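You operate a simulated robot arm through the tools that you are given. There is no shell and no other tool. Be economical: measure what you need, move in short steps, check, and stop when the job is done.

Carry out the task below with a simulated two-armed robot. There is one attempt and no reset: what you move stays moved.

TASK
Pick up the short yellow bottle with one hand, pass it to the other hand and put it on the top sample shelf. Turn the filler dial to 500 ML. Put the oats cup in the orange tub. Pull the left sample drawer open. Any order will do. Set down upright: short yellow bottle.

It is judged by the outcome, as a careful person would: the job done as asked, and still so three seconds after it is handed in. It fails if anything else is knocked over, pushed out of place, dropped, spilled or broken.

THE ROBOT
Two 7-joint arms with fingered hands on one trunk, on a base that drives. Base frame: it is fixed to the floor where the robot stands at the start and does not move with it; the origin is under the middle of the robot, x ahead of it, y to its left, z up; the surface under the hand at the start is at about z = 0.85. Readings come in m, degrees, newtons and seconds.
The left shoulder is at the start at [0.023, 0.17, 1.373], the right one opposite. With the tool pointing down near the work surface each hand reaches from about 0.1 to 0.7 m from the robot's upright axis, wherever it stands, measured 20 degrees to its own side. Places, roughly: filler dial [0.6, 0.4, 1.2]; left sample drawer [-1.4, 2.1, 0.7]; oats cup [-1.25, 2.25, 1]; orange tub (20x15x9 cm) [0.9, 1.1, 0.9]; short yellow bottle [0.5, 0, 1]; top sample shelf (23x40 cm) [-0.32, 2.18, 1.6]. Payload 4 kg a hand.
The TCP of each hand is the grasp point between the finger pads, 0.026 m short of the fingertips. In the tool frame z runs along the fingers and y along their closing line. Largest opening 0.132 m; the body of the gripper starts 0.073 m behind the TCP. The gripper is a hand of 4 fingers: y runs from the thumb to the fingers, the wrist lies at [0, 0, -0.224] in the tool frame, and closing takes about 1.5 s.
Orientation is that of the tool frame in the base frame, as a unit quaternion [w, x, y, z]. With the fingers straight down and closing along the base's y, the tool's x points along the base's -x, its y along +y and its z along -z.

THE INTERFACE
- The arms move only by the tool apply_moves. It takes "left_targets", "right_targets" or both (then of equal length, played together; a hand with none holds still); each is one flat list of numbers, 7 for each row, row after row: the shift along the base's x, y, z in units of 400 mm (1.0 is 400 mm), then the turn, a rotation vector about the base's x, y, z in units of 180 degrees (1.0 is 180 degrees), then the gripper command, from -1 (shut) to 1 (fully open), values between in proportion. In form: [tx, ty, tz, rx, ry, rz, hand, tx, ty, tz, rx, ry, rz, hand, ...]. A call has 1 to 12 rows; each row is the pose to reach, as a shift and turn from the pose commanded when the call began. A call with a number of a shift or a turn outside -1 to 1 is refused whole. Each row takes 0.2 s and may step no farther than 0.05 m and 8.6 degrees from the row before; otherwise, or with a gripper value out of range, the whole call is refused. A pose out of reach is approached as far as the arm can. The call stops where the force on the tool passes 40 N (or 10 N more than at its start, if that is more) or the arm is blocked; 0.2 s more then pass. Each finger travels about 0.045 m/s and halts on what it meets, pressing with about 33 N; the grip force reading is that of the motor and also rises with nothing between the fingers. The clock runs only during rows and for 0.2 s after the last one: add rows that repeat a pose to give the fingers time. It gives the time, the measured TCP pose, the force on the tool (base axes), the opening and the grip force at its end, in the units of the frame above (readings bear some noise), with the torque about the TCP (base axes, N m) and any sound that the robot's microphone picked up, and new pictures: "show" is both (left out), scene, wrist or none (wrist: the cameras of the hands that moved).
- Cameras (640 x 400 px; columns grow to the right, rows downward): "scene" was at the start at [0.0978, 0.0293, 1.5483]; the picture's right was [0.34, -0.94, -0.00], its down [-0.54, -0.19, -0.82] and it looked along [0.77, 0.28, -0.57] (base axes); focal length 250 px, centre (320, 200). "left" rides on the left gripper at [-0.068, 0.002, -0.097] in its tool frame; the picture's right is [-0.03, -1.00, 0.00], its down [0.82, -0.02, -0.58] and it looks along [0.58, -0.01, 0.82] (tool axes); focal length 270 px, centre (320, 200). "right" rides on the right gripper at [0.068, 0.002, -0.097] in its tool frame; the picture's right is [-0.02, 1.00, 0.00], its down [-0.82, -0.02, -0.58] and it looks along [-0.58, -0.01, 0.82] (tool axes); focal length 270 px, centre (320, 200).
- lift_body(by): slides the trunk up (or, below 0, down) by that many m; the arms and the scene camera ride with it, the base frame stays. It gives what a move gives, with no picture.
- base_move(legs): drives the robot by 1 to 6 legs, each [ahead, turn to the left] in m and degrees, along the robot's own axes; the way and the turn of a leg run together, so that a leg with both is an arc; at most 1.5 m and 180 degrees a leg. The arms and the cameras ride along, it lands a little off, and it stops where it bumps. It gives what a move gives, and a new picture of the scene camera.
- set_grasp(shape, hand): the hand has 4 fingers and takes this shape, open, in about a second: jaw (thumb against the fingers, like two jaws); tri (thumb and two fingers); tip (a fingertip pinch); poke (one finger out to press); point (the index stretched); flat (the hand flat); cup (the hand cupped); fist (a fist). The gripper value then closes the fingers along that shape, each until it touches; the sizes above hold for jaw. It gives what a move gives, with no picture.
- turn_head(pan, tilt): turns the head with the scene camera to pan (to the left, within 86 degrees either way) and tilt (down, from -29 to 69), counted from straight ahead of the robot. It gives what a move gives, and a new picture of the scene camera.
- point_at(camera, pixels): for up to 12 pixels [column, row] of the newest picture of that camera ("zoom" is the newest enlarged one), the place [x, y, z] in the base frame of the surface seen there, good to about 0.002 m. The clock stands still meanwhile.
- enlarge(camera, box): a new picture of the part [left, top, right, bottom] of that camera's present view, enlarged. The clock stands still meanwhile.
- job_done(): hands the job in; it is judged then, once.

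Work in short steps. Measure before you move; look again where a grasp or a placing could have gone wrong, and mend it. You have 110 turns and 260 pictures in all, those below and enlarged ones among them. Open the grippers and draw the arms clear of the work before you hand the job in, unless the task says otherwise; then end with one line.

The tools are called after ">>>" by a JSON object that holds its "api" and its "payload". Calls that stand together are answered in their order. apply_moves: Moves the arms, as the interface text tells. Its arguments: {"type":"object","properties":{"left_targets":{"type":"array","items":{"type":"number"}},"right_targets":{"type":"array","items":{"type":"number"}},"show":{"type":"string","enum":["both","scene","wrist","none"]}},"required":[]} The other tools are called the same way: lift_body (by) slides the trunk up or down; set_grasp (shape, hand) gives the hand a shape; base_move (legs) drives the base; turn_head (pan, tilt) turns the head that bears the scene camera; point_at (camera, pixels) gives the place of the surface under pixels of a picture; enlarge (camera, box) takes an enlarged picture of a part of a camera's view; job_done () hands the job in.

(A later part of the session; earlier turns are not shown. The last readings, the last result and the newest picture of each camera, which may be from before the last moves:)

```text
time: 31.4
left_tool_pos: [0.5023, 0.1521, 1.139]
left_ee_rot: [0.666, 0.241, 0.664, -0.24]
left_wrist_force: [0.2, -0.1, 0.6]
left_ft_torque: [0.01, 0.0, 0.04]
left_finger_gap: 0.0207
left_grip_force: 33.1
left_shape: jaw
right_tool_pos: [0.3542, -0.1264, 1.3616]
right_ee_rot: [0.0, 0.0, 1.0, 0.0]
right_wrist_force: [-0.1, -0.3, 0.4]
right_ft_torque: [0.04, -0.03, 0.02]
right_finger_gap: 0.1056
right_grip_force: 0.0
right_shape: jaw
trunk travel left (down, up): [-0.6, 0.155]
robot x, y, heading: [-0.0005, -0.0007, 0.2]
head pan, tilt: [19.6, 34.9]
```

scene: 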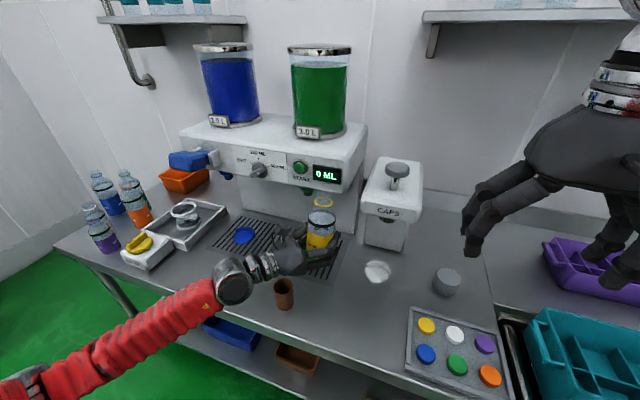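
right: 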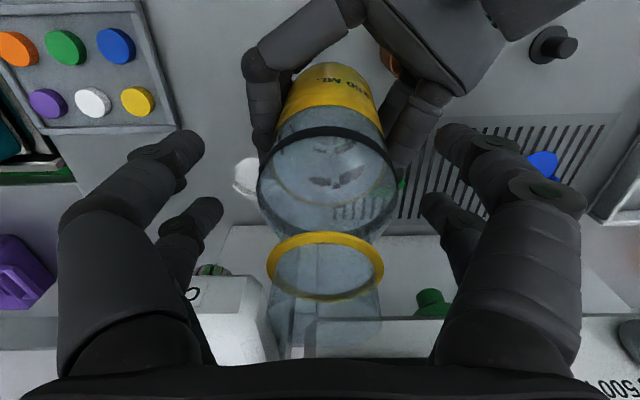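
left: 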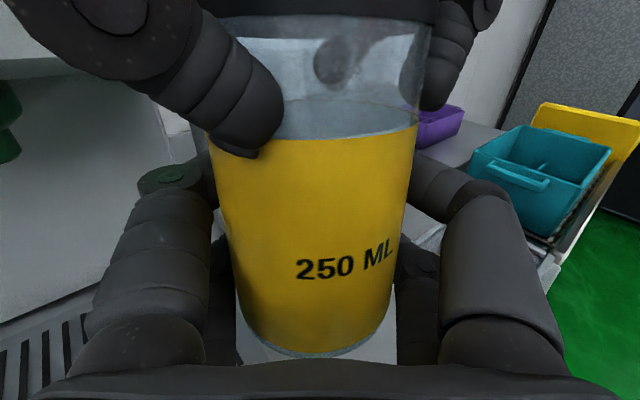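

The bottle is clear and upright. I'll raise and retract the left hand and yaw it back to forward, then look left with the head.

>>> {"api": "apply_moves", "payload": {"left_targets": [0, 0.02, 0.09, 0, 0, 0, -1, -0.04, 0.08, 0.18, 0, 0, 0, -1, -0.1, 0.16, 0.25, 0, 0, 0.044, -1, -0.16, 0.24, 0.3, 0, 0, 0.089, -1, -0.22, 0.32, 0.3, 0, 0, 0.133, -1, -0.26, 0.4, 0.3, 0, 0, 0.178, -1, -0.28, 0.48, 0.3, 0, 0, 0.222, -1, -0.28, 0.48, 0.3, 0, 0, 0.222, -1], "show": "wrist"}}

>>> {"api": "turn_head", "payload": {"pan": 86, "tilt": 15}}

```text
time: 33.1
left_tool_pos: [0.4306, 0.3718, 1.2255]
left_ee_rot: [0.708, -0.001, 0.707, 0.001]
left_wrist_force: [0.1, -0.3, -1.2]
left_ft_torque: [0.0, 0.0, -0.02]
left_finger_gap: 0.0207
left_grip_force: 32.7
left_shape: jaw
left hand out of reach, approached as far as the arm can: row 4, 5, 6, 7, 8
right_tool_pos: [0.3553, -0.1242, 1.36]
right_ee_rot: [0.0, 0.0, 1.0, 0.0]
right_wrist_force: [-0.5, -0.5, -0.2]
right_ft_torque: [0.01, 0.0, 0.01]
right_finger_gap: 0.105
right_grip_force: 0.1
right_shape: jaw
trunk travel left (down, up): [-0.6, 0.155]
robot x, y, heading: [0.0005, -0.0027, -0.0]
head pan, tilt: [19.6, 34.9]
```

left: 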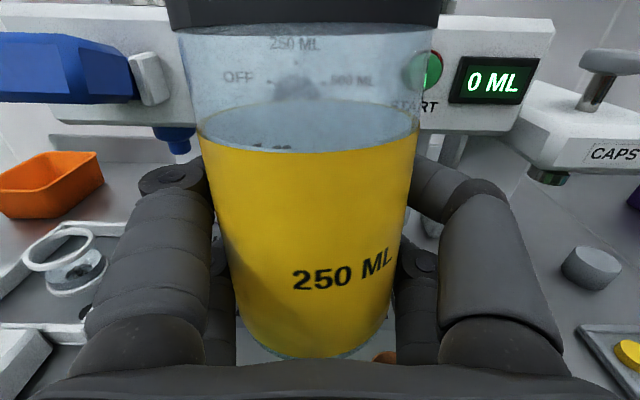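

```text
time: 34.5
left_tool_pos: [0.4307, 0.372, 1.2246]
left_ee_rot: [0.708, 0.0, 0.706, 0.0]
left_wrist_force: [-0.4, -0.5, -0.3]
left_ft_torque: [0.01, 0.0, 0.03]
left_finger_gap: 0.0204
left_grip_force: 33.0
left_shape: jaw
right_tool_pos: [0.3549, -0.1248, 1.36]
right_ee_rot: [0.0, 0.001, 1.0, 0.0]
right_wrist_force: [-0.4, 0.0, 0.2]
right_ft_torque: [0.01, -0.03, 0.02]
right_finger_gap: 0.1055
right_grip_force: 0.2
right_shape: jaw
trunk travel left (down, up): [-0.6, 0.155]
robot x, y, heading: [-0.0005, -0.0009, 0.4]
head pan, tilt: [85.9, 15.0]
```

scene: 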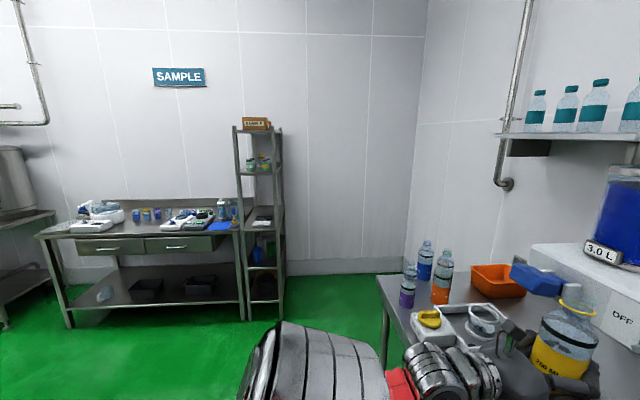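

The sample table and rack are visible on the far wall, with the rack near (262,200). I'll enlarge and measure the rack and table.

>>> {"api": "enlarge", "payload": {"camera": "scene", "box": [220, 110, 300, 180]}}

>>> {"api": "point_at", "payload": {"camera": "scene", "pixels": [[236, 131], [281, 131], [246, 122], [265, 124], [272, 132], [242, 175], [270, 172], [110, 248], [180, 247], [40, 236], [238, 228], [375, 283]]}}

>>> {"api": "enlarge", "payload": {"camera": "scene", "box": [60, 190, 250, 300]}}

```text
5.71 times, centred on (260, 145) of scene
```

zoom: 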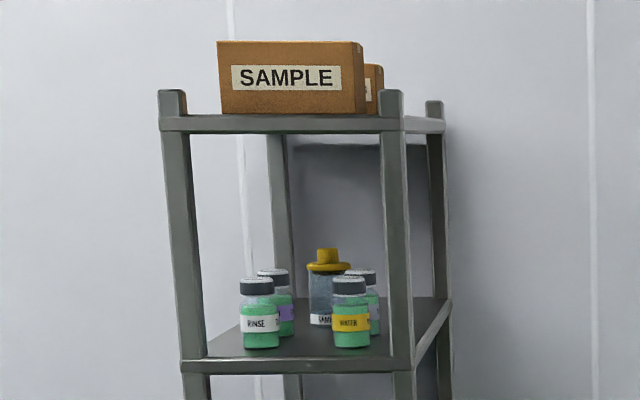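

```text
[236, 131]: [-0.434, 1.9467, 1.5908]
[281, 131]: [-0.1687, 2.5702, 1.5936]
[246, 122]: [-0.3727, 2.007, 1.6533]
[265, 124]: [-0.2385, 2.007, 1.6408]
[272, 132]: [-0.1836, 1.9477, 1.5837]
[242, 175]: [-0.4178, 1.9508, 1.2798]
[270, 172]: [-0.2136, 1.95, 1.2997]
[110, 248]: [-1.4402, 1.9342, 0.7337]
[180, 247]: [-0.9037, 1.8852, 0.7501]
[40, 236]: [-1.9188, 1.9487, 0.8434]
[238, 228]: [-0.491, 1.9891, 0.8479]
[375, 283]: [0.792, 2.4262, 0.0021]
```

```text
3.37 times, centred on (155, 245) of scene
```

zoom: 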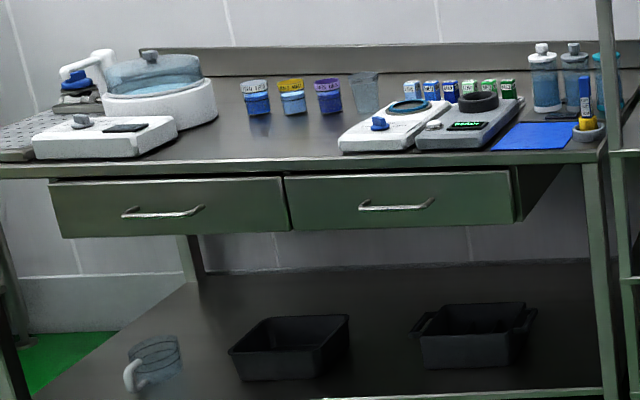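

The top shelf is at about x −0.44 to −0.18, with its front at y≈1.95 and z≈1.6, and a SAMPLE box on it. I'll back off, turn and drive toward it, then inspect from higher up.

>>> {"api": "base_move", "payload": {"legs": [[-0.35, 0], [0, 60], [0.6, 0], [0, 30], [0.45, 0]]}}

>>> {"api": "lift_body", "payload": {"by": 0.15}}

>>> {"api": "turn_head", "payload": {"pan": 20, "tilt": 15}}

```text
time: 40.0
left_tool_pos: [-0.4505, 0.5651, 1.2249]
left_ee_rot: [0.619, -0.346, 0.615, 0.345]
left_wrist_force: [-0.6, 0.3, -0.6]
left_ft_torque: [0.02, -0.02, -0.07]
left_finger_gap: 0.0199
left_grip_force: 33.0
left_shape: jaw
right_tool_pos: [-0.0656, 0.2412, 1.3616]
right_ee_rot: [0.001, -0.487, 0.873, -0.002]
right_wrist_force: [-0.7, 1.1, -0.1]
right_ft_torque: [-0.04, -0.07, 0.05]
right_finger_gap: 0.1058
right_grip_force: 0.0
right_shape: jaw
trunk travel left (down, up): [-0.6, 0.155]
robot x, y, heading: [-0.3199, -0.0204, 58.6]
head pan, tilt: [85.9, 15.0]
stopped in leg 2: the robot was blocked; the commanded pose is now the measured one
```

scene: 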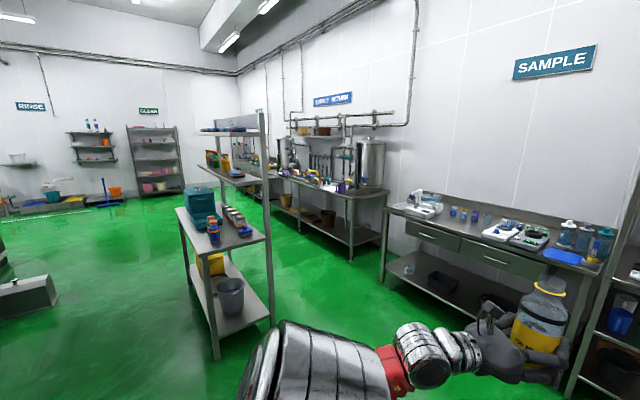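

```text
time: 41.7
left_tool_pos: [-0.4465, 0.5644, 1.3748]
left_ee_rot: [0.618, -0.345, 0.616, 0.346]
left_wrist_force: [-0.3, -0.1, -0.2]
left_ft_torque: [0.01, 0.01, 0.02]
left_finger_gap: 0.02
left_grip_force: 33.2
left_shape: jaw
right_tool_pos: [-0.062, 0.2383, 1.5117]
right_ee_rot: [-0.001, -0.486, 0.874, 0.0]
right_wrist_force: [0.2, 0.1, -0.2]
right_ft_torque: [0.0, -0.01, 0.0]
right_finger_gap: 0.1058
right_grip_force: 0.1
right_shape: jaw
trunk travel left (down, up): [-0.75, 0.005]
robot x, y, heading: [-0.3233, -0.0214, 58.4]
head pan, tilt: [85.9, 15.0]
```

```text
time: 43.1
left_tool_pos: [-0.4456, 0.565, 1.3752]
left_ee_rot: [0.618, -0.345, 0.616, 0.346]
left_wrist_force: [-0.2, 0.0, -0.6]
left_ft_torque: [-0.01, -0.01, 0.02]
left_finger_gap: 0.02
left_grip_force: 33.0
left_shape: jaw
right_tool_pos: [-0.0622, 0.2402, 1.5107]
right_ee_rot: [0.0, -0.486, 0.874, 0.001]
right_wrist_force: [-0.7, -0.7, -0.5]
right_ft_torque: [0.01, 0.02, -0.01]
right_finger_gap: 0.1056
right_grip_force: 0.0
right_shape: jaw
trunk travel left (down, up): [-0.75, 0.005]
robot x, y, heading: [-0.3217, -0.021, 58.3]
head pan, tilt: [20.0, 15.0]
```

scene: 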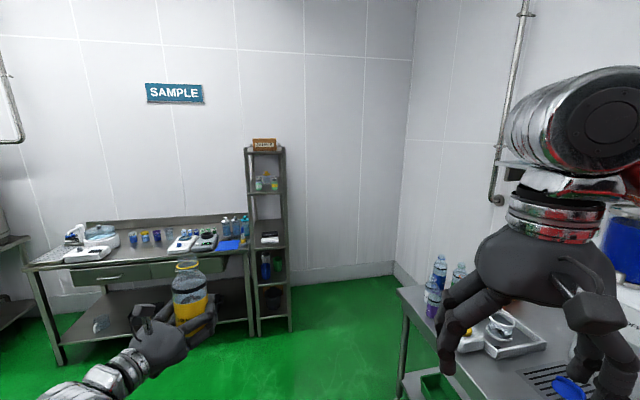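

The turn was blocked at 58.6°. I'll look left to see what's near.

>>> {"api": "turn_head", "payload": {"pan": 86, "tilt": 45}}

>>> {"api": "turn_head", "payload": {"pan": -60, "tilt": 45}}

```text
time: 44.5
left_tool_pos: [-0.4462, 0.5645, 1.376]
left_ee_rot: [0.618, -0.345, 0.615, 0.347]
left_wrist_force: [0.0, -0.1, -1.2]
left_ft_torque: [0.0, -0.03, -0.01]
left_finger_gap: 0.0201
left_grip_force: 32.2
left_shape: jaw
right_tool_pos: [-0.0621, 0.2388, 1.5113]
right_ee_rot: [-0.001, -0.486, 0.874, 0.001]
right_wrist_force: [0.3, -0.1, -0.1]
right_ft_torque: [0.05, 0.02, 0.05]
right_finger_gap: 0.1057
right_grip_force: 0.1
right_shape: jaw
trunk travel left (down, up): [-0.75, 0.005]
robot x, y, heading: [-0.3186, -0.0219, 58.4]
head pan, tilt: [85.9, 45.0]
```

scene: 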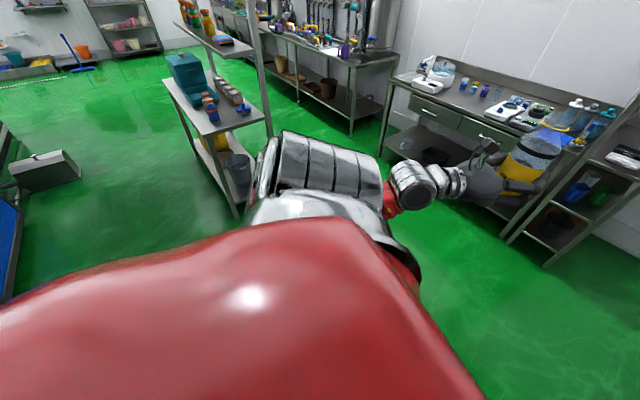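

```text
time: 46.8
left_tool_pos: [-0.4465, 0.5638, 1.377]
left_ee_rot: [0.618, -0.345, 0.616, 0.346]
left_wrist_force: [-0.2, -0.4, -0.5]
left_ft_torque: [-0.01, 0.01, -0.04]
left_finger_gap: 0.0201
left_grip_force: 32.9
left_shape: jaw
right_tool_pos: [-0.0618, 0.2397, 1.5109]
right_ee_rot: [-0.001, -0.486, 0.874, 0.0]
right_wrist_force: [-0.1, -0.3, 0.9]
right_ft_torque: [0.01, 0.01, -0.01]
right_finger_gap: 0.1055
right_grip_force: 0.0
right_shape: jaw
trunk travel left (down, up): [-0.75, 0.005]
robot x, y, heading: [-0.321, -0.018, 58.4]
head pan, tilt: [-60.0, 45.0]
```

scene: 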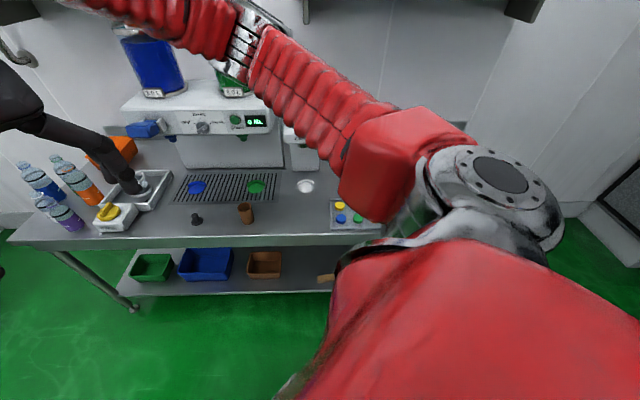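

I'll turn back left to measure the distance of the rack post near the left elbow.

>>> {"api": "turn_head", "payload": {"pan": 86, "tilt": 30}}

>>> {"api": "point_at", "payload": {"camera": "scene", "pixels": [[265, 130], [268, 190], [240, 260], [200, 215], [215, 90], [190, 30], [320, 220], [290, 260], [40, 240], [180, 160]]}}

```text
time: 49.0
left_tool_pos: [-0.4471, 0.5647, 1.3752]
left_ee_rot: [0.617, -0.346, 0.616, 0.347]
left_wrist_force: [-0.6, -0.6, -0.6]
left_ft_torque: [0.01, -0.03, -0.01]
left_finger_gap: 0.0199
left_grip_force: 32.3
left_shape: jaw
right_tool_pos: [-0.0615, 0.2397, 1.5109]
right_ee_rot: [-0.001, -0.486, 0.874, 0.0]
right_wrist_force: [0.0, -0.6, -0.4]
right_ft_torque: [0.02, -0.01, -0.06]
right_finger_gap: 0.1057
right_grip_force: 0.0
right_shape: jaw
trunk travel left (down, up): [-0.75, 0.005]
robot x, y, heading: [-0.3225, -0.0207, 58.4]
head pan, tilt: [85.9, 30.0]
```

scene: 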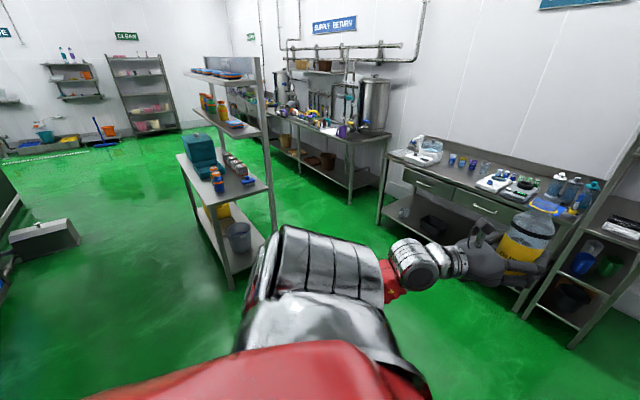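

```text
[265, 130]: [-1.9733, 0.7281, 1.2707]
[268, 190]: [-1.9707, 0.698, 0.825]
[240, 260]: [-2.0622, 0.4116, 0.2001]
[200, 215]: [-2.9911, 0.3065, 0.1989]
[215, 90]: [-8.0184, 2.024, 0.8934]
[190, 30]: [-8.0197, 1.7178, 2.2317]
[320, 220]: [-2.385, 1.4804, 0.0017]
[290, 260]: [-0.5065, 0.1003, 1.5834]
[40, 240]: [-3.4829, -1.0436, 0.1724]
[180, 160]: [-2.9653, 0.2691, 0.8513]
```

The rack is 1.6 m away, so the stop was probably not the left side. I'll try a short forward leg and check.

>>> {"api": "base_move", "payload": {"legs": [[0.5, 0], [0, 31]]}}

```text
time: 53.8
left_tool_pos: [-0.469, 0.8444, 1.3763]
left_ee_rot: [0.501, -0.499, 0.499, 0.501]
left_wrist_force: [0.1, 0.2, -0.7]
left_ft_torque: [0.0, 0.04, -0.01]
left_finger_gap: 0.0205
left_grip_force: 32.4
left_shape: jaw
right_tool_pos: [0.0278, 0.7674, 1.5117]
right_ee_rot: [0.0, -0.705, 0.71, 0.0]
right_wrist_force: [0.3, -0.2, -0.2]
right_ft_torque: [0.05, 0.05, -0.02]
right_finger_gap: 0.1055
right_grip_force: 0.1
right_shape: jaw
trunk travel left (down, up): [-0.75, 0.005]
robot x, y, heading: [-0.0329, 0.4141, 90.0]
head pan, tilt: [85.9, 30.0]
```

scene: 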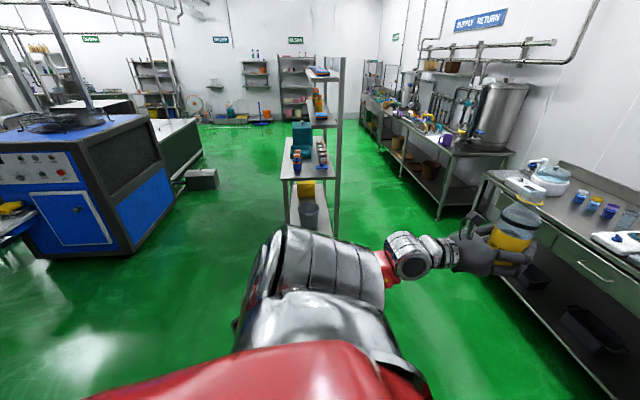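

Now facing the sample wall, I'll drive closer and look at the shelf.

>>> {"api": "base_move", "payload": {"legs": [[0.5, 0]]}}

>>> {"api": "turn_head", "payload": {"pan": 15, "tilt": 10}}

>>> {"api": "enlarge", "payload": {"camera": "scene", "box": [240, 100, 400, 200]}}

```text
time: 56.7
left_tool_pos: [-0.4709, 1.3438, 1.3772]
left_ee_rot: [0.499, -0.501, 0.497, 0.503]
left_wrist_force: [0.0, 0.3, 0.1]
left_ft_torque: [0.02, -0.03, 0.03]
left_finger_gap: 0.0199
left_grip_force: 32.7
left_shape: jaw
right_tool_pos: [0.0271, 1.2704, 1.5113]
right_ee_rot: [0.0, 0.708, -0.707, 0.0]
right_wrist_force: [-0.4, 0.4, 0.3]
right_ft_torque: [-0.03, 0.03, 0.02]
right_finger_gap: 0.1057
right_grip_force: 0.1
right_shape: jaw
trunk travel left (down, up): [-0.75, 0.005]
robot x, y, heading: [-0.0313, 0.9143, 90.1]
head pan, tilt: [85.9, 30.0]
```

scene: 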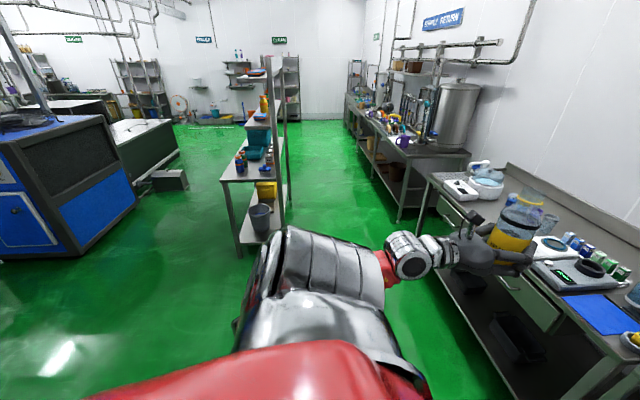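

```text
time: 58.2
left_tool_pos: [-0.4713, 1.3432, 1.3769]
left_ee_rot: [0.498, -0.501, 0.497, 0.503]
left_wrist_force: [0.4, 0.6, -0.4]
left_ft_torque: [0.04, -0.01, 0.01]
left_finger_gap: 0.0199
left_grip_force: 32.9
left_shape: jaw
right_tool_pos: [0.0272, 1.2707, 1.5124]
right_ee_rot: [0.001, 0.708, -0.707, 0.001]
right_wrist_force: [-1.2, 0.5, -0.5]
right_ft_torque: [0.0, 0.0, 0.01]
right_finger_gap: 0.1057
right_grip_force: 0.0
right_shape: jaw
trunk travel left (down, up): [-0.75, 0.005]
robot x, y, heading: [-0.0332, 0.9135, 90.3]
head pan, tilt: [15.0, 10.0]
```

scene: 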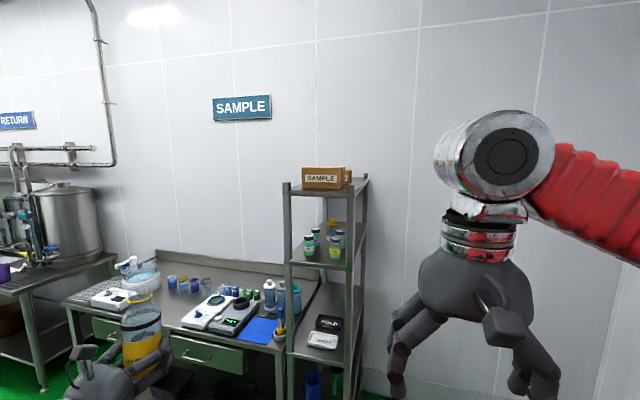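

```text
4.00 times, centred on (320, 150) of scene
```

zoom: 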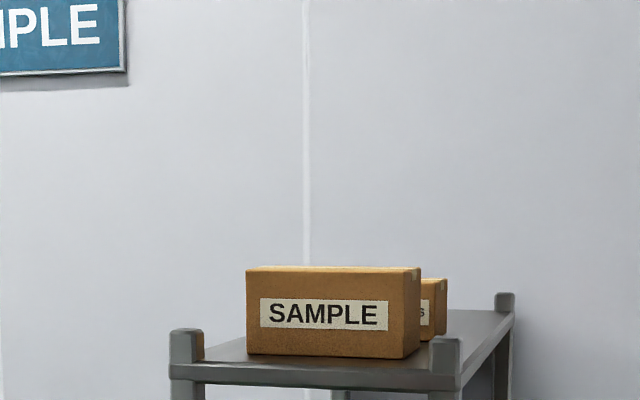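

>>> {"api": "point_at", "payload": {"camera": "zoom", "pixels": [[250, 352], [405, 354], [418, 345], [425, 338], [442, 335], [480, 330], [465, 325], [190, 365], [440, 372], [225, 350], [505, 300], [250, 272]]}}

```text
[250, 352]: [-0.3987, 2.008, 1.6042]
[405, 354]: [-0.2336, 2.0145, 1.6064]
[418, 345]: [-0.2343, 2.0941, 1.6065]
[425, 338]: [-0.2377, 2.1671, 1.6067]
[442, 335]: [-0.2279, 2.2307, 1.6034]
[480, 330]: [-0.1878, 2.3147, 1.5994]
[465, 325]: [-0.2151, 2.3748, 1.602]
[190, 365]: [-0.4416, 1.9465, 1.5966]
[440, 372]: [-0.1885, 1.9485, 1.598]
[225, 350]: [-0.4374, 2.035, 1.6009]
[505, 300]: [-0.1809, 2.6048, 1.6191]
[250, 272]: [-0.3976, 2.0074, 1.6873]
```

The box occupies the front, x −0.40 to −0.234 and y from 2.008, with another box behind it. I need an overhead view, so I'll move closer and raise the right hand so its camera can look down on the shelf.

>>> {"api": "base_move", "payload": {"legs": [[0.35, 0]]}}

>>> {"api": "apply_moves", "payload": {"right_targets": [0, 0, 0.1, 0, 0, 0, 0.6, 0, 0, 0.2, 0, 0, 0, 0.6, 0, 0, 0.3, 0, 0, 0, 0.6, 0, 0, 0.4, 0, 0, 0, 0.6, 0, 0, 0.5, 0, 0, 0, 0.6, 0, 0, 0.6, 0, 0, 0, 0.6, 0, 0, 0.7, 0, 0, 0, 0.6, 0, 0, 0.7, 0, 0, 0, 0.6]}}

```text
time: 60.5
left_tool_pos: [-0.4728, 1.6965, 1.3772]
left_ee_rot: [0.498, -0.502, 0.497, 0.503]
left_wrist_force: [-0.6, 0.4, -0.3]
left_ft_torque: [0.05, 0.04, 0.02]
left_finger_gap: 0.0197
left_grip_force: 33.1
left_shape: jaw
right_tool_pos: [0.0254, 1.6235, 1.5122]
right_ee_rot: [0.0, 0.709, -0.705, 0.0]
right_wrist_force: [0.0, 0.5, 0.9]
right_ft_torque: [0.04, 0.01, 0.0]
right_finger_gap: 0.1057
right_grip_force: 0.0
right_shape: jaw
trunk travel left (down, up): [-0.75, 0.005]
robot x, y, heading: [-0.0342, 1.2709, 90.6]
head pan, tilt: [15.0, 10.0]
```

scene: 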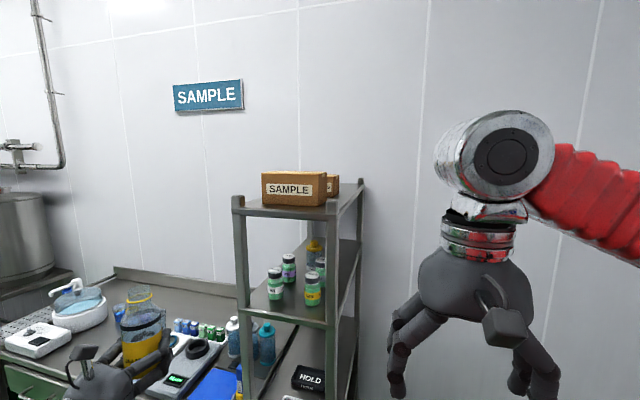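

```text
time: 62.3
left_tool_pos: [-0.4718, 1.6984, 1.3777]
left_ee_rot: [0.497, -0.501, 0.498, 0.504]
left_wrist_force: [1.0, 1.4, -0.6]
left_ft_torque: [0.01, 0.01, 0.06]
left_finger_gap: 0.0198
left_grip_force: 33.3
left_shape: jaw
right_tool_pos: [0.0276, 1.6259, 1.7937]
right_ee_rot: [0.002, 0.709, -0.705, 0.0]
right_wrist_force: [-0.2, -0.2, -0.5]
right_ft_torque: [-0.01, 0.03, 0.0]
right_finger_gap: 0.1057
right_grip_force: 0.1
right_shape: jaw
trunk travel left (down, up): [-0.75, 0.005]
robot x, y, heading: [-0.0337, 1.2706, 90.3]
head pan, tilt: [15.0, 10.0]
```

scene: 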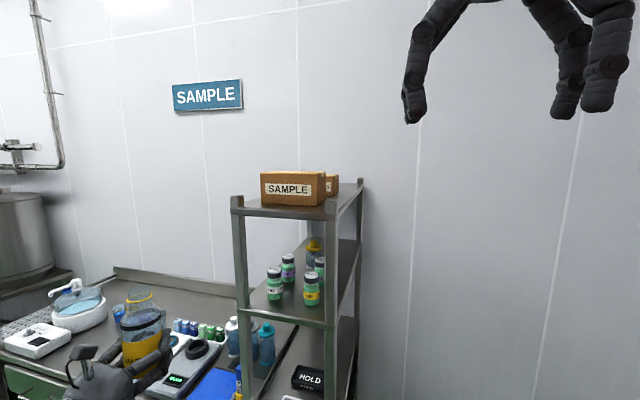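
right: 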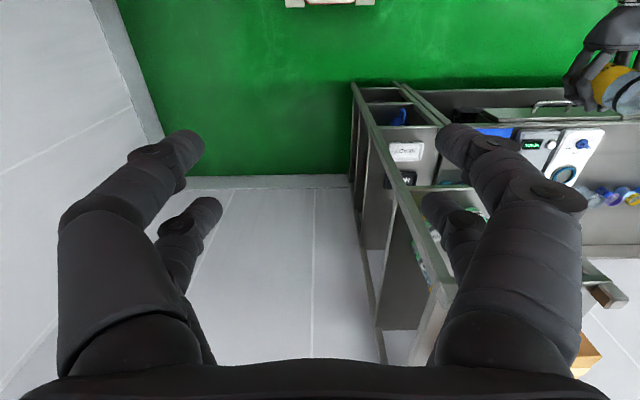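

The fingers hide the shelf. I'll shift the right hand left over x≈−0.3 and tilt it 20° up for a clear view.

>>> {"api": "apply_moves", "payload": {"right_targets": [-0.1, 0, 0.02, 0.03, 0, 0, 0.6, -0.2, 0, 0.04, 0.06, 0, 0, 0.6, -0.3, 0, 0.05, 0.09, 0, 0, 0.6, -0.4, 0, 0.05, 0.111, 0, 0, 0.6, -0.5, 0, 0.05, 0.111, 0, 0, 0.6, -0.6, 0, 0.05, 0.111, 0, 0, 0.6, -0.7, 0, 0.05, 0.111, 0, 0, 0.6, -0.78, 0, 0.05, 0.111, 0, 0, 0.6], "show": "wrist"}}

```text
time: 64.1
left_tool_pos: [-0.4729, 1.6952, 1.3777]
left_ee_rot: [0.499, -0.501, 0.497, 0.503]
left_wrist_force: [-0.8, 0.3, -0.2]
left_ft_torque: [0.01, -0.01, -0.03]
left_finger_gap: 0.0202
left_grip_force: 33.3
left_shape: jaw
right_tool_pos: [-0.2077, 1.6048, 1.783]
right_ee_rot: [0.118, -0.695, 0.697, 0.128]
right_wrist_force: [0.5, -1.0, -0.4]
right_ft_torque: [0.0, 0.02, 0.0]
right_finger_gap: 0.1054
right_grip_force: 0.1
right_shape: jaw
right hand out of reach, approached as far as the arm can: row 5, 6, 7, 8
trunk travel left (down, up): [-0.75, 0.005]
robot x, y, heading: [-0.0298, 1.2699, 90.4]
head pan, tilt: [15.0, 10.0]
```

right: 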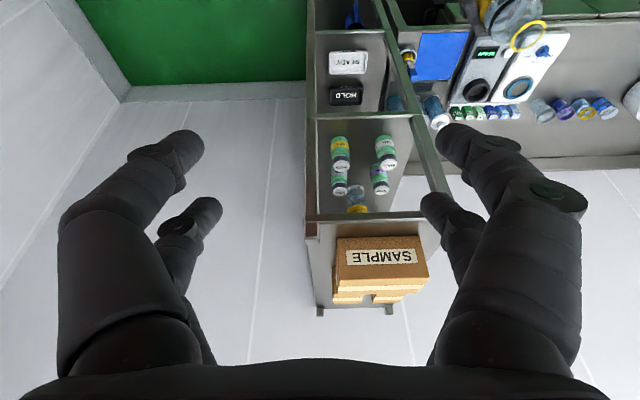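

>>> {"api": "enlarge", "payload": {"camera": "right", "box": [290, 200, 450, 330]}}

>>> {"api": "point_at", "payload": {"camera": "right", "pixels": [[320, 230], [320, 270], [325, 300], [368, 300], [392, 298], [350, 298], [395, 305], [340, 285], [424, 270], [432, 230], [330, 220], [375, 227]]}}

```text
3.08 times, centred on (370, 265) of right
```

zoom: 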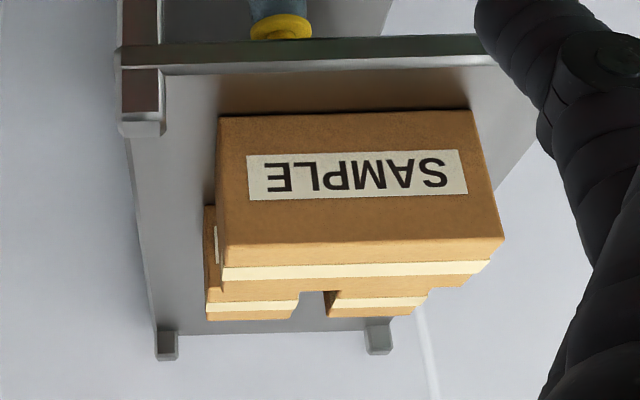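

```text
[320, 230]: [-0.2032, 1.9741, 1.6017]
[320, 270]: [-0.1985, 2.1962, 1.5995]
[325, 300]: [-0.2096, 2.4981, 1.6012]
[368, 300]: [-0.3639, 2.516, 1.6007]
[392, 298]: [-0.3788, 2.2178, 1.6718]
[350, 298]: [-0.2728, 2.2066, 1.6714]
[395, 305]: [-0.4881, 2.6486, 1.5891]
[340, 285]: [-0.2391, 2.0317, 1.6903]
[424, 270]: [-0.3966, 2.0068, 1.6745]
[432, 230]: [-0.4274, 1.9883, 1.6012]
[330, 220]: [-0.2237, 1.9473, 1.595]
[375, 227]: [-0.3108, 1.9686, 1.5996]
```

The area behind the boxes (y≈2.24–2.5, x −0.43..−0.2) is free. I'll place the bottle at about (−0.28, 2.31), reaching in from the rack's open right side. First I'll bring the right hand back down to its side.

>>> {"api": "apply_moves", "payload": {"right_targets": [0.12, 0, 0, -0.02, 0, 0, 0.6, 0.24, 0, 0, -0.04, 0, 0, 0.6, 0.36, 0, -0.05, -0.06, 0, 0, 0.6, 0.46, 0, -0.13, -0.08, 0, 0, 0.6, 0.54, 0, -0.22, -0.1, 0, 0, 0.6, 0.62, -0.02, -0.31, -0.111, 0, 0, 0.6, 0.7, -0.04, -0.4, -0.111, 0, 0, 0.6, 0.78, -0.06, -0.49, -0.111, 0, 0, 0.6, 0.86, -0.08, -0.58, -0.111, 0, 0, 0.6, 0.94, -0.1, -0.67, -0.111, 0, 0, 0.6, 1.0, -0.13, -0.77, -0.111, 0, 0, 0.6, 1.0, -0.13, -0.87, -0.111, 0, 0, 0.6], "show": "none"}}

>>> {"api": "base_move", "payload": {"legs": [[-0.15, 0], [0, -40]]}}

```text
refused: row 3 steps farther than a row can; nothing moved
```

```text
time: 67.3
left_tool_pos: [-0.1403, 1.7229, 1.3786]
left_ee_rot: [0.627, -0.327, 0.626, 0.328]
left_wrist_force: [1.2, 0.1, 0.5]
left_ft_torque: [-0.01, -0.05, 0.01]
left_finger_gap: 0.02
left_grip_force: 32.3
left_shape: jaw
right_tool_pos: [0.016, 1.4926, 1.7772]
right_ee_rot: [0.155, -0.453, 0.874, 0.079]
right_wrist_force: [-0.2, -0.2, 0.0]
right_ft_torque: [0.01, 0.02, 0.0]
right_finger_gap: 0.1055
right_grip_force: 0.1
right_shape: jaw
trunk travel left (down, up): [-0.75, 0.005]
robot x, y, heading: [-0.0468, 1.1235, 54.9]
head pan, tilt: [15.0, 10.0]
stopped in leg 2: the robot was blocked; the commanded pose is now the measured one
```

scene: 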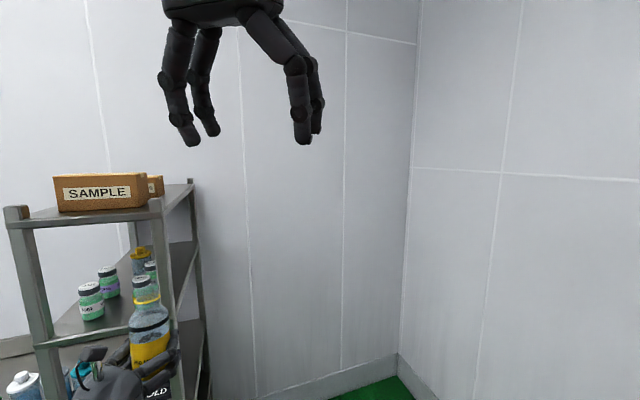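

The turn stopped at 54.9° and the right-arm move was refused for step size. I'll look to the right and down to see what might have touched.

>>> {"api": "turn_head", "payload": {"pan": -60, "tilt": 40}}

>>> {"api": "turn_head", "payload": {"pan": -5, "tilt": 65}}

```text
time: 68.8
left_tool_pos: [-0.143, 1.7239, 1.3773]
left_ee_rot: [0.628, -0.327, 0.626, 0.327]
left_wrist_force: [0.1, -0.2, 0.5]
left_ft_torque: [0.01, 0.0, 0.0]
left_finger_gap: 0.02
left_grip_force: 33.3
left_shape: jaw
right_tool_pos: [0.0143, 1.4947, 1.7778]
right_ee_rot: [0.156, -0.453, 0.874, 0.08]
right_wrist_force: [-0.7, -0.3, 0.7]
right_ft_torque: [0.01, 0.02, 0.0]
right_finger_gap: 0.1056
right_grip_force: 0.2
right_shape: jaw
trunk travel left (down, up): [-0.75, 0.005]
robot x, y, heading: [-0.0482, 1.1252, 54.7]
head pan, tilt: [-60.0, 40.0]
```

scene: 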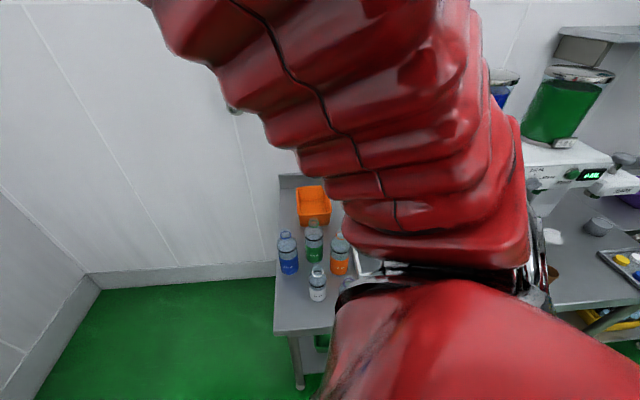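

```text
time: 70.0
left_tool_pos: [-0.1425, 1.7238, 1.3783]
left_ee_rot: [0.628, -0.326, 0.626, 0.327]
left_wrist_force: [-0.2, 0.5, -0.8]
left_ft_torque: [0.0, 0.0, -0.01]
left_finger_gap: 0.02
left_grip_force: 32.9
left_shape: jaw
right_tool_pos: [0.0148, 1.4953, 1.7776]
right_ee_rot: [0.155, -0.453, 0.874, 0.079]
right_wrist_force: [0.2, 0.4, 0.2]
right_ft_torque: [0.03, 0.04, 0.0]
right_finger_gap: 0.1056
right_grip_force: 0.0
right_shape: jaw
trunk travel left (down, up): [-0.75, 0.005]
robot x, y, heading: [-0.0464, 1.1246, 54.6]
head pan, tilt: [-5.0, 65.0]
```

scene: 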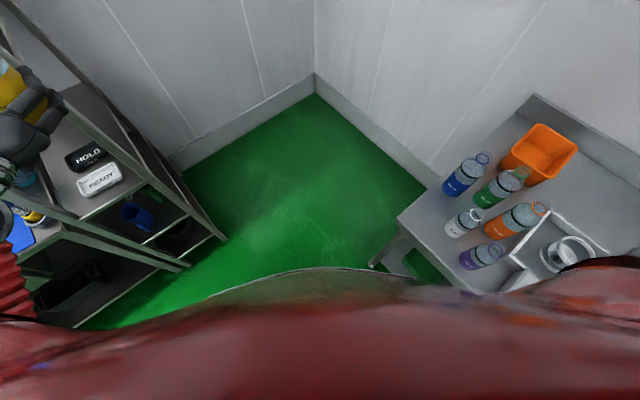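

>>> {"api": "point_at", "payload": {"camera": "scene", "pixels": [[400, 218], [372, 266], [460, 290], [315, 95], [437, 185], [190, 165], [224, 238], [300, 265], [150, 310], [188, 268]]}}

```text
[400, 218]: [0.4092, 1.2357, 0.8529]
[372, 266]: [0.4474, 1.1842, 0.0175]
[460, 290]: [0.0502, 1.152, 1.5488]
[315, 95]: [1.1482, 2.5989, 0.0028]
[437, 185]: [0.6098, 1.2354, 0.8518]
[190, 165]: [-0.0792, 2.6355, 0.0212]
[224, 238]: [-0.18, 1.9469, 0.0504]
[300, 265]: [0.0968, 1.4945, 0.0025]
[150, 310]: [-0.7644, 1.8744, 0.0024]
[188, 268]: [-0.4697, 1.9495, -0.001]
```

The table leg is at (0.447, 1.184), so the base corner probably met it. I'll bring the right hand down to its side and raise the left hand above shelf height together.

>>> {"api": "apply_moves", "payload": {"right_targets": [0.074, -0.062, -0.075, -0.0075, 0.0054, 0, 0.6, 0.148, -0.124, -0.15, -0.0151, 0.0107, 0, 0.6, 0.222, -0.187, -0.225, -0.0226, 0.0161, 0, 0.6, 0.296, -0.249, -0.3, -0.0302, 0.0214, 0, 0.6, 0.37, -0.311, -0.375, -0.0377, 0.0268, 0, 0.6, 0.444, -0.373, -0.45, -0.0453, 0.0322, 0, 0.6, 0.518, -0.436, -0.525, -0.0528, 0.0375, 0, 0.6, 0.592, -0.498, -0.6, -0.0603, 0.0429, 0, 0.6, 0.666, -0.56, -0.675, -0.0679, 0.0482, 0, 0.6, 0.74, -0.622, -0.75, -0.0754, 0.0536, 0, 0.6, 0.814, -0.684, -0.825, -0.083, 0.0589, 0, 0.6, 0.888, -0.746, -0.9, -0.0905, 0.0643, 0, 0.6], "left_targets": [0, 0, 0.069, 0, 0, 0, -1, 0, 0, 0.138, 0, 0, 0, -1, 0, 0, 0.206, 0, 0, 0, -1, 0, 0, 0.275, 0, 0, 0, -1, 0, 0, 0.344, 0, 0, 0, -1, 0, 0, 0.413, 0, 0, 0, -1, 0, 0, 0.481, 0, 0, 0, -1, 0, 0, 0.55, 0, 0, 0, -1, 0, 0, 0.619, 0, 0, 0, -1, 0, 0, 0.688, 0, 0, 0, -1, 0, 0, 0.756, 0, 0, 0, -1, 0, 0, 0.825, 0, 0, 0, -1], "show": "none"}}

>>> {"api": "turn_head", "payload": {"pan": 20, "tilt": 20}}

```text
time: 72.6
left_tool_pos: [-0.1414, 1.7208, 1.7089]
left_ee_rot: [0.628, -0.326, 0.627, 0.328]
left_wrist_force: [-0.4, -1.0, -0.2]
left_ft_torque: [-0.04, 0.0, -0.01]
left_finger_gap: 0.0195
left_grip_force: 32.7
left_shape: jaw
left hand out of reach, approached as far as the arm can: row 3, 4, 5, 6, 7
right_tool_pos: [0.3727, 1.1956, 1.4174]
right_ee_rot: [0.002, -0.461, 0.888, 0.001]
right_wrist_force: [-0.3, -0.6, -0.2]
right_ft_torque: [0.04, 0.01, -0.01]
right_finger_gap: 0.1055
right_grip_force: 0.0
right_shape: jaw
trunk travel left (down, up): [-0.75, 0.005]
robot x, y, heading: [-0.0474, 1.1281, 54.4]
head pan, tilt: [-5.0, 65.0]
```

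```text
time: 73.7
left_tool_pos: [-0.1422, 1.7242, 1.7081]
left_ee_rot: [0.628, -0.326, 0.626, 0.328]
left_wrist_force: [0.1, -0.4, 0.5]
left_ft_torque: [-0.01, -0.04, -0.01]
left_finger_gap: 0.0199
left_grip_force: 32.9
left_shape: jaw
right_tool_pos: [0.3695, 1.1966, 1.4182]
right_ee_rot: [0.001, -0.46, 0.888, 0.0]
right_wrist_force: [-1.1, 0.2, 0.4]
right_ft_torque: [-0.02, -0.02, 0.0]
right_finger_gap: 0.1057
right_grip_force: 0.1
right_shape: jaw
trunk travel left (down, up): [-0.75, 0.005]
robot x, y, heading: [-0.0473, 1.1258, 54.9]
head pan, tilt: [20.0, 20.0]
```

scene: 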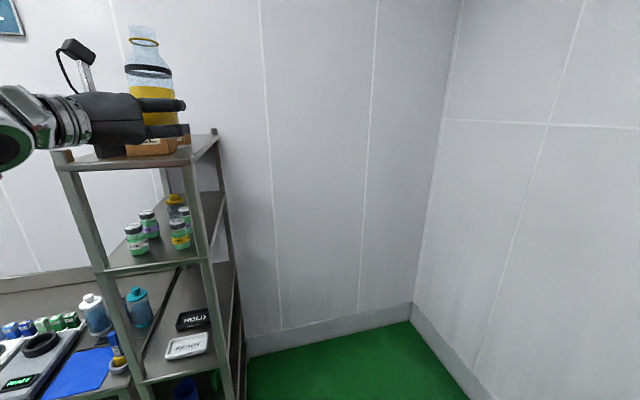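

The left hand and bottle are at shelf height (z≈1.71) and upright. I'll drive into the free corner to the right of the rack.

>>> {"api": "base_move", "payload": {"legs": [[0, 4], [0.88, 0]]}}

>>> {"api": "apply_moves", "payload": {"left_targets": [0, 0, 0.05, 0, 0, 0, -1, 0, 0, 0.1, 0, 0, 0, -1], "show": "none"}}

```text
time: 77.1
left_tool_pos: [0.0708, 2.1091, 1.7063]
left_ee_rot: [0.617, -0.339, 0.617, 0.351]
left_wrist_force: [-0.4, -0.1, 0.3]
left_ft_torque: [0.07, 0.03, 0.0]
left_finger_gap: 0.0197
left_grip_force: 33.6
left_shape: jaw
right_tool_pos: [0.6169, 1.6197, 1.418]
right_ee_rot: [0.0, -0.486, 0.874, 0.0]
right_wrist_force: [0.1, 1.2, -0.8]
right_ft_torque: [0.0, 0.01, -0.03]
right_finger_gap: 0.1056
right_grip_force: 0.1
right_shape: jaw
trunk travel left (down, up): [-0.75, 0.005]
robot x, y, heading: [0.1934, 1.53, 58.0]
head pan, tilt: [20.0, 20.0]
stopped in leg 2: the robot was blocked; the commanded pose is now the measured one
```

scene: 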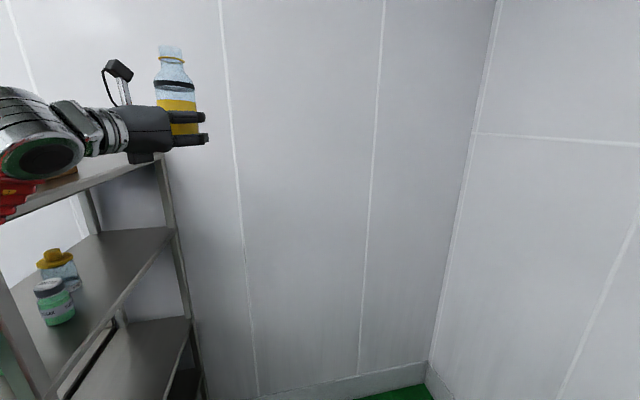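

```text
time: 77.7
left_tool_pos: [0.0766, 2.1226, 1.7487]
left_ee_rot: [0.616, -0.341, 0.616, 0.353]
left_wrist_force: [-0.6, -0.3, 0.5]
left_ft_torque: [-0.04, 0.0, -0.04]
left_finger_gap: 0.0195
left_grip_force: 32.6
left_shape: jaw
right_tool_pos: [0.6237, 1.6298, 1.4165]
right_ee_rot: [-0.002, -0.487, 0.874, 0.0]
right_wrist_force: [-0.6, -0.7, 0.7]
right_ft_torque: [0.06, -0.09, 0.01]
right_finger_gap: 0.1056
right_grip_force: 0.0
right_shape: jaw
trunk travel left (down, up): [-0.75, 0.005]
robot x, y, heading: [0.1976, 1.5348, 57.9]
head pan, tilt: [20.0, 20.0]
```

Blocked again. I'll check whether the left elbow meets the rack.

>>> {"api": "turn_head", "payload": {"pan": 60, "tilt": 35}}

>>> {"api": "turn_head", "payload": {"pan": -30, "tilt": 69}}

```text
time: 78.7
left_tool_pos: [0.0771, 2.1156, 1.7491]
left_ee_rot: [0.615, -0.341, 0.618, 0.351]
left_wrist_force: [0.4, 0.2, 0.5]
left_ft_torque: [0.0, 0.04, 0.02]
left_finger_gap: 0.0194
left_grip_force: 33.2
left_shape: jaw
right_tool_pos: [0.6216, 1.6239, 1.4153]
right_ee_rot: [-0.002, -0.487, 0.873, 0.001]
right_wrist_force: [0.2, -0.1, 0.4]
right_ft_torque: [0.01, -0.03, 0.01]
right_finger_gap: 0.1055
right_grip_force: 0.0
right_shape: jaw
trunk travel left (down, up): [-0.75, 0.005]
robot x, y, heading: [0.1981, 1.5343, 57.7]
head pan, tilt: [60.0, 35.0]
```

scene: 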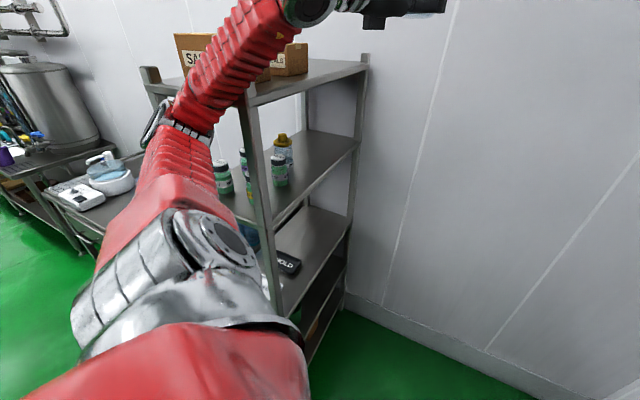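

```text
time: 80.4
left_tool_pos: [0.0786, 2.1159, 1.7476]
left_ee_rot: [0.615, -0.341, 0.618, 0.352]
left_wrist_force: [0.4, 1.4, -0.2]
left_ft_torque: [0.0, -0.02, -0.02]
left_finger_gap: 0.0197
left_grip_force: 33.2
left_shape: jaw
right_tool_pos: [0.6221, 1.6232, 1.4157]
right_ee_rot: [-0.001, -0.488, 0.873, 0.001]
right_wrist_force: [-0.3, 0.3, 0.1]
right_ft_torque: [0.0, 0.02, 0.03]
right_finger_gap: 0.1056
right_grip_force: 0.0
right_shape: jaw
trunk travel left (down, up): [-0.75, 0.005]
robot x, y, heading: [0.1959, 1.5357, 57.6]
head pan, tilt: [-30.0, 68.8]
```

scene: 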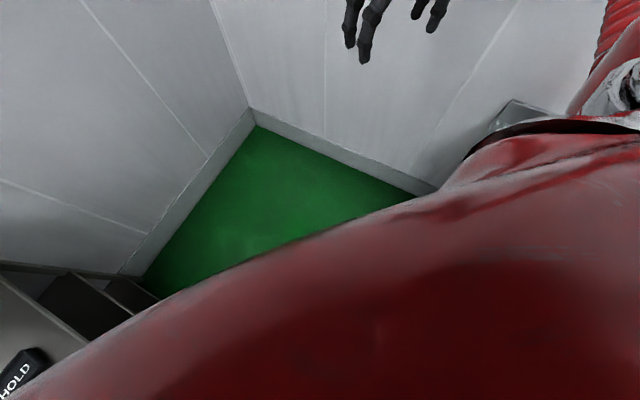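

The elbow touched the rack's front post area. I'll back off and check the rack. Then I'll set the arm in its final shape (forward 0.6, lateral 0.3, yaw +30°) so the elbow tucks in.

>>> {"api": "base_move", "payload": {"legs": [[-0.3, 0]]}}

>>> {"api": "turn_head", "payload": {"pan": 50, "tilt": 30}}

```text
time: 82.4
left_tool_pos: [-0.0757, 1.8884, 1.7387]
left_ee_rot: [0.613, -0.345, 0.623, 0.343]
left_wrist_force: [0.0, -1.1, -1.2]
left_ft_torque: [0.02, -0.01, 0.0]
left_finger_gap: 0.0196
left_grip_force: 33.5
left_shape: jaw
right_tool_pos: [0.463, 1.3895, 1.4147]
right_ee_rot: [-0.006, -0.485, 0.875, -0.004]
right_wrist_force: [0.8, -0.1, -0.7]
right_ft_torque: [0.0, -0.01, -0.02]
right_finger_gap: 0.1057
right_grip_force: 0.0
right_shape: jaw
trunk travel left (down, up): [-0.75, 0.005]
robot x, y, heading: [0.0374, 1.2837, 57.6]
head pan, tilt: [-30.0, 68.8]
```

scene: 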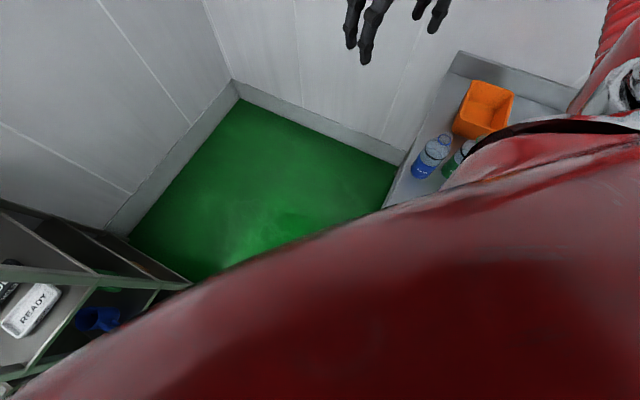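

```text
time: 84.0
left_tool_pos: [-0.0756, 1.8891, 1.7375]
left_ee_rot: [0.614, -0.344, 0.622, 0.343]
left_wrist_force: [0.8, 0.5, -0.3]
left_ft_torque: [0.04, 0.02, 0.02]
left_finger_gap: 0.0197
left_grip_force: 33.1
left_shape: jaw
right_tool_pos: [0.4655, 1.3888, 1.4153]
right_ee_rot: [-0.005, -0.485, 0.874, -0.004]
right_wrist_force: [-0.5, -0.5, 0.4]
right_ft_torque: [-0.03, 0.01, 0.01]
right_finger_gap: 0.1058
right_grip_force: 0.0
right_shape: jaw
trunk travel left (down, up): [-0.75, 0.005]
robot x, y, heading: [0.0364, 1.2844, 57.4]
head pan, tilt: [50.0, 30.0]
```

scene: 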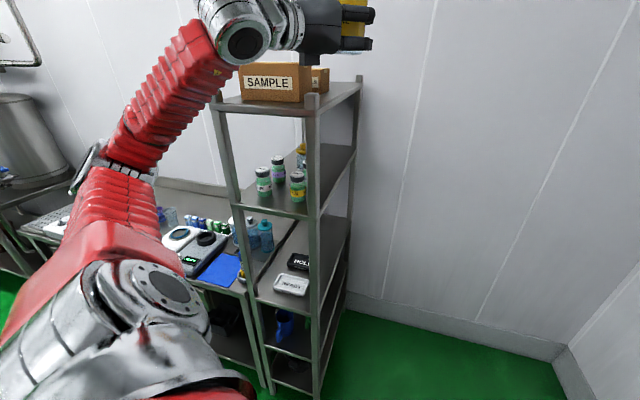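

The rack items are undisturbed. I'll set the left arm into the tucked pose and measure the rack posts.

>>> {"api": "point_at", "payload": {"camera": "scene", "pixels": [[312, 98], [360, 80], [314, 250], [248, 95], [305, 97]]}}

>>> {"api": "apply_moves", "payload": {"left_targets": [0.075, 0.024, 0, 0, 0, 0.028, -1, 0.15, 0.048, 0, 0, 0, 0.056, -1, 0.225, 0.073, 0, 0, 0, 0.083, -1, 0.3, 0.097, 0, 0, 0, 0.111, -1, 0.375, 0.121, 0, 0, 0, 0.139, -1, 0.449, 0.145, 0, 0, 0, 0.1667, -1, 0.449, 0.145, 0, 0, 0, 0.1667, -1], "show": "scene"}}

```text
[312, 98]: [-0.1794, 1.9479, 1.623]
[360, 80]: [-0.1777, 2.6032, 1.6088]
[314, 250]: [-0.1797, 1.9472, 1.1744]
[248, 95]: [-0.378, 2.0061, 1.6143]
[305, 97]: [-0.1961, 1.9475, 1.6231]
```

```text
time: 85.6
left_tool_pos: [0.1019, 1.9456, 1.741]
left_ee_rot: [0.504, -0.495, 0.511, 0.49]
left_wrist_force: [0.1, 0.5, 0.4]
left_ft_torque: [0.01, 0.01, -0.01]
left_finger_gap: 0.0195
left_grip_force: 33.0
left_shape: jaw
right_tool_pos: [0.4628, 1.3877, 1.4149]
right_ee_rot: [-0.005, -0.484, 0.875, -0.005]
right_wrist_force: [-1.0, -0.5, 0.7]
right_ft_torque: [0.04, 0.0, -0.03]
right_finger_gap: 0.1058
right_grip_force: 0.1
right_shape: jaw
trunk travel left (down, up): [-0.75, 0.005]
robot x, y, heading: [0.0358, 1.2845, 57.5]
head pan, tilt: [50.0, 30.0]
```

scene: 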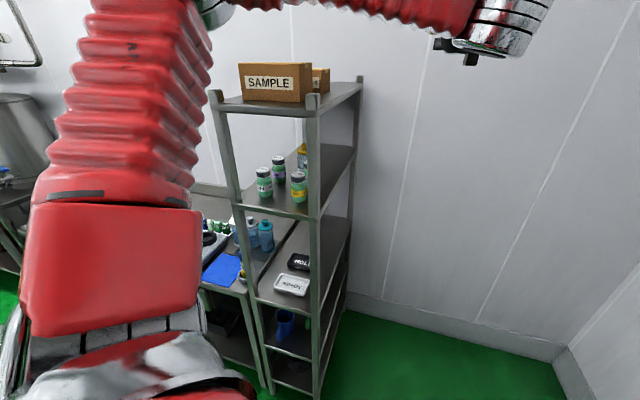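

The arm now bends with the elbow up high. I'll measure the elbow position.

>>> {"api": "point_at", "payload": {"camera": "scene", "pixels": [[215, 15], [200, 60], [200, 150], [345, 5], [60, 60], [500, 45]]}}

>>> {"api": "turn_head", "payload": {"pan": 30, "tilt": -10}}

```text
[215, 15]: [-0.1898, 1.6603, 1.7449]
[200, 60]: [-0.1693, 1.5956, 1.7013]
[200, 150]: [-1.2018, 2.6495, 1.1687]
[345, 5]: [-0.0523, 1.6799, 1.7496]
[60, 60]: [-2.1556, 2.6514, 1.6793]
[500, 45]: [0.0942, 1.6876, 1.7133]
```

```text
time: 86.6
left_tool_pos: [0.104, 1.9471, 1.7404]
left_ee_rot: [0.503, -0.495, 0.511, 0.491]
left_wrist_force: [0.1, 0.4, -0.2]
left_ft_torque: [0.02, 0.0, -0.02]
left_finger_gap: 0.0197
left_grip_force: 33.2
left_shape: jaw
right_tool_pos: [0.4648, 1.3878, 1.4147]
right_ee_rot: [-0.006, -0.484, 0.875, -0.004]
right_wrist_force: [-0.5, 0.8, -0.3]
right_ft_torque: [0.04, -0.01, -0.01]
right_finger_gap: 0.1056
right_grip_force: 0.0
right_shape: jaw
trunk travel left (down, up): [-0.75, 0.005]
robot x, y, heading: [0.0343, 1.2823, 57.4]
head pan, tilt: [30.0, -10.0]
```

scene: 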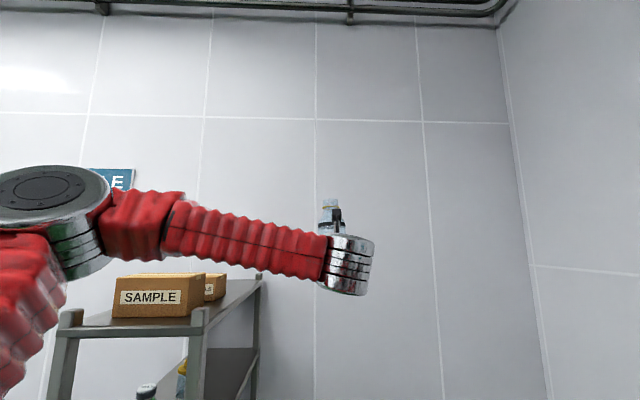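

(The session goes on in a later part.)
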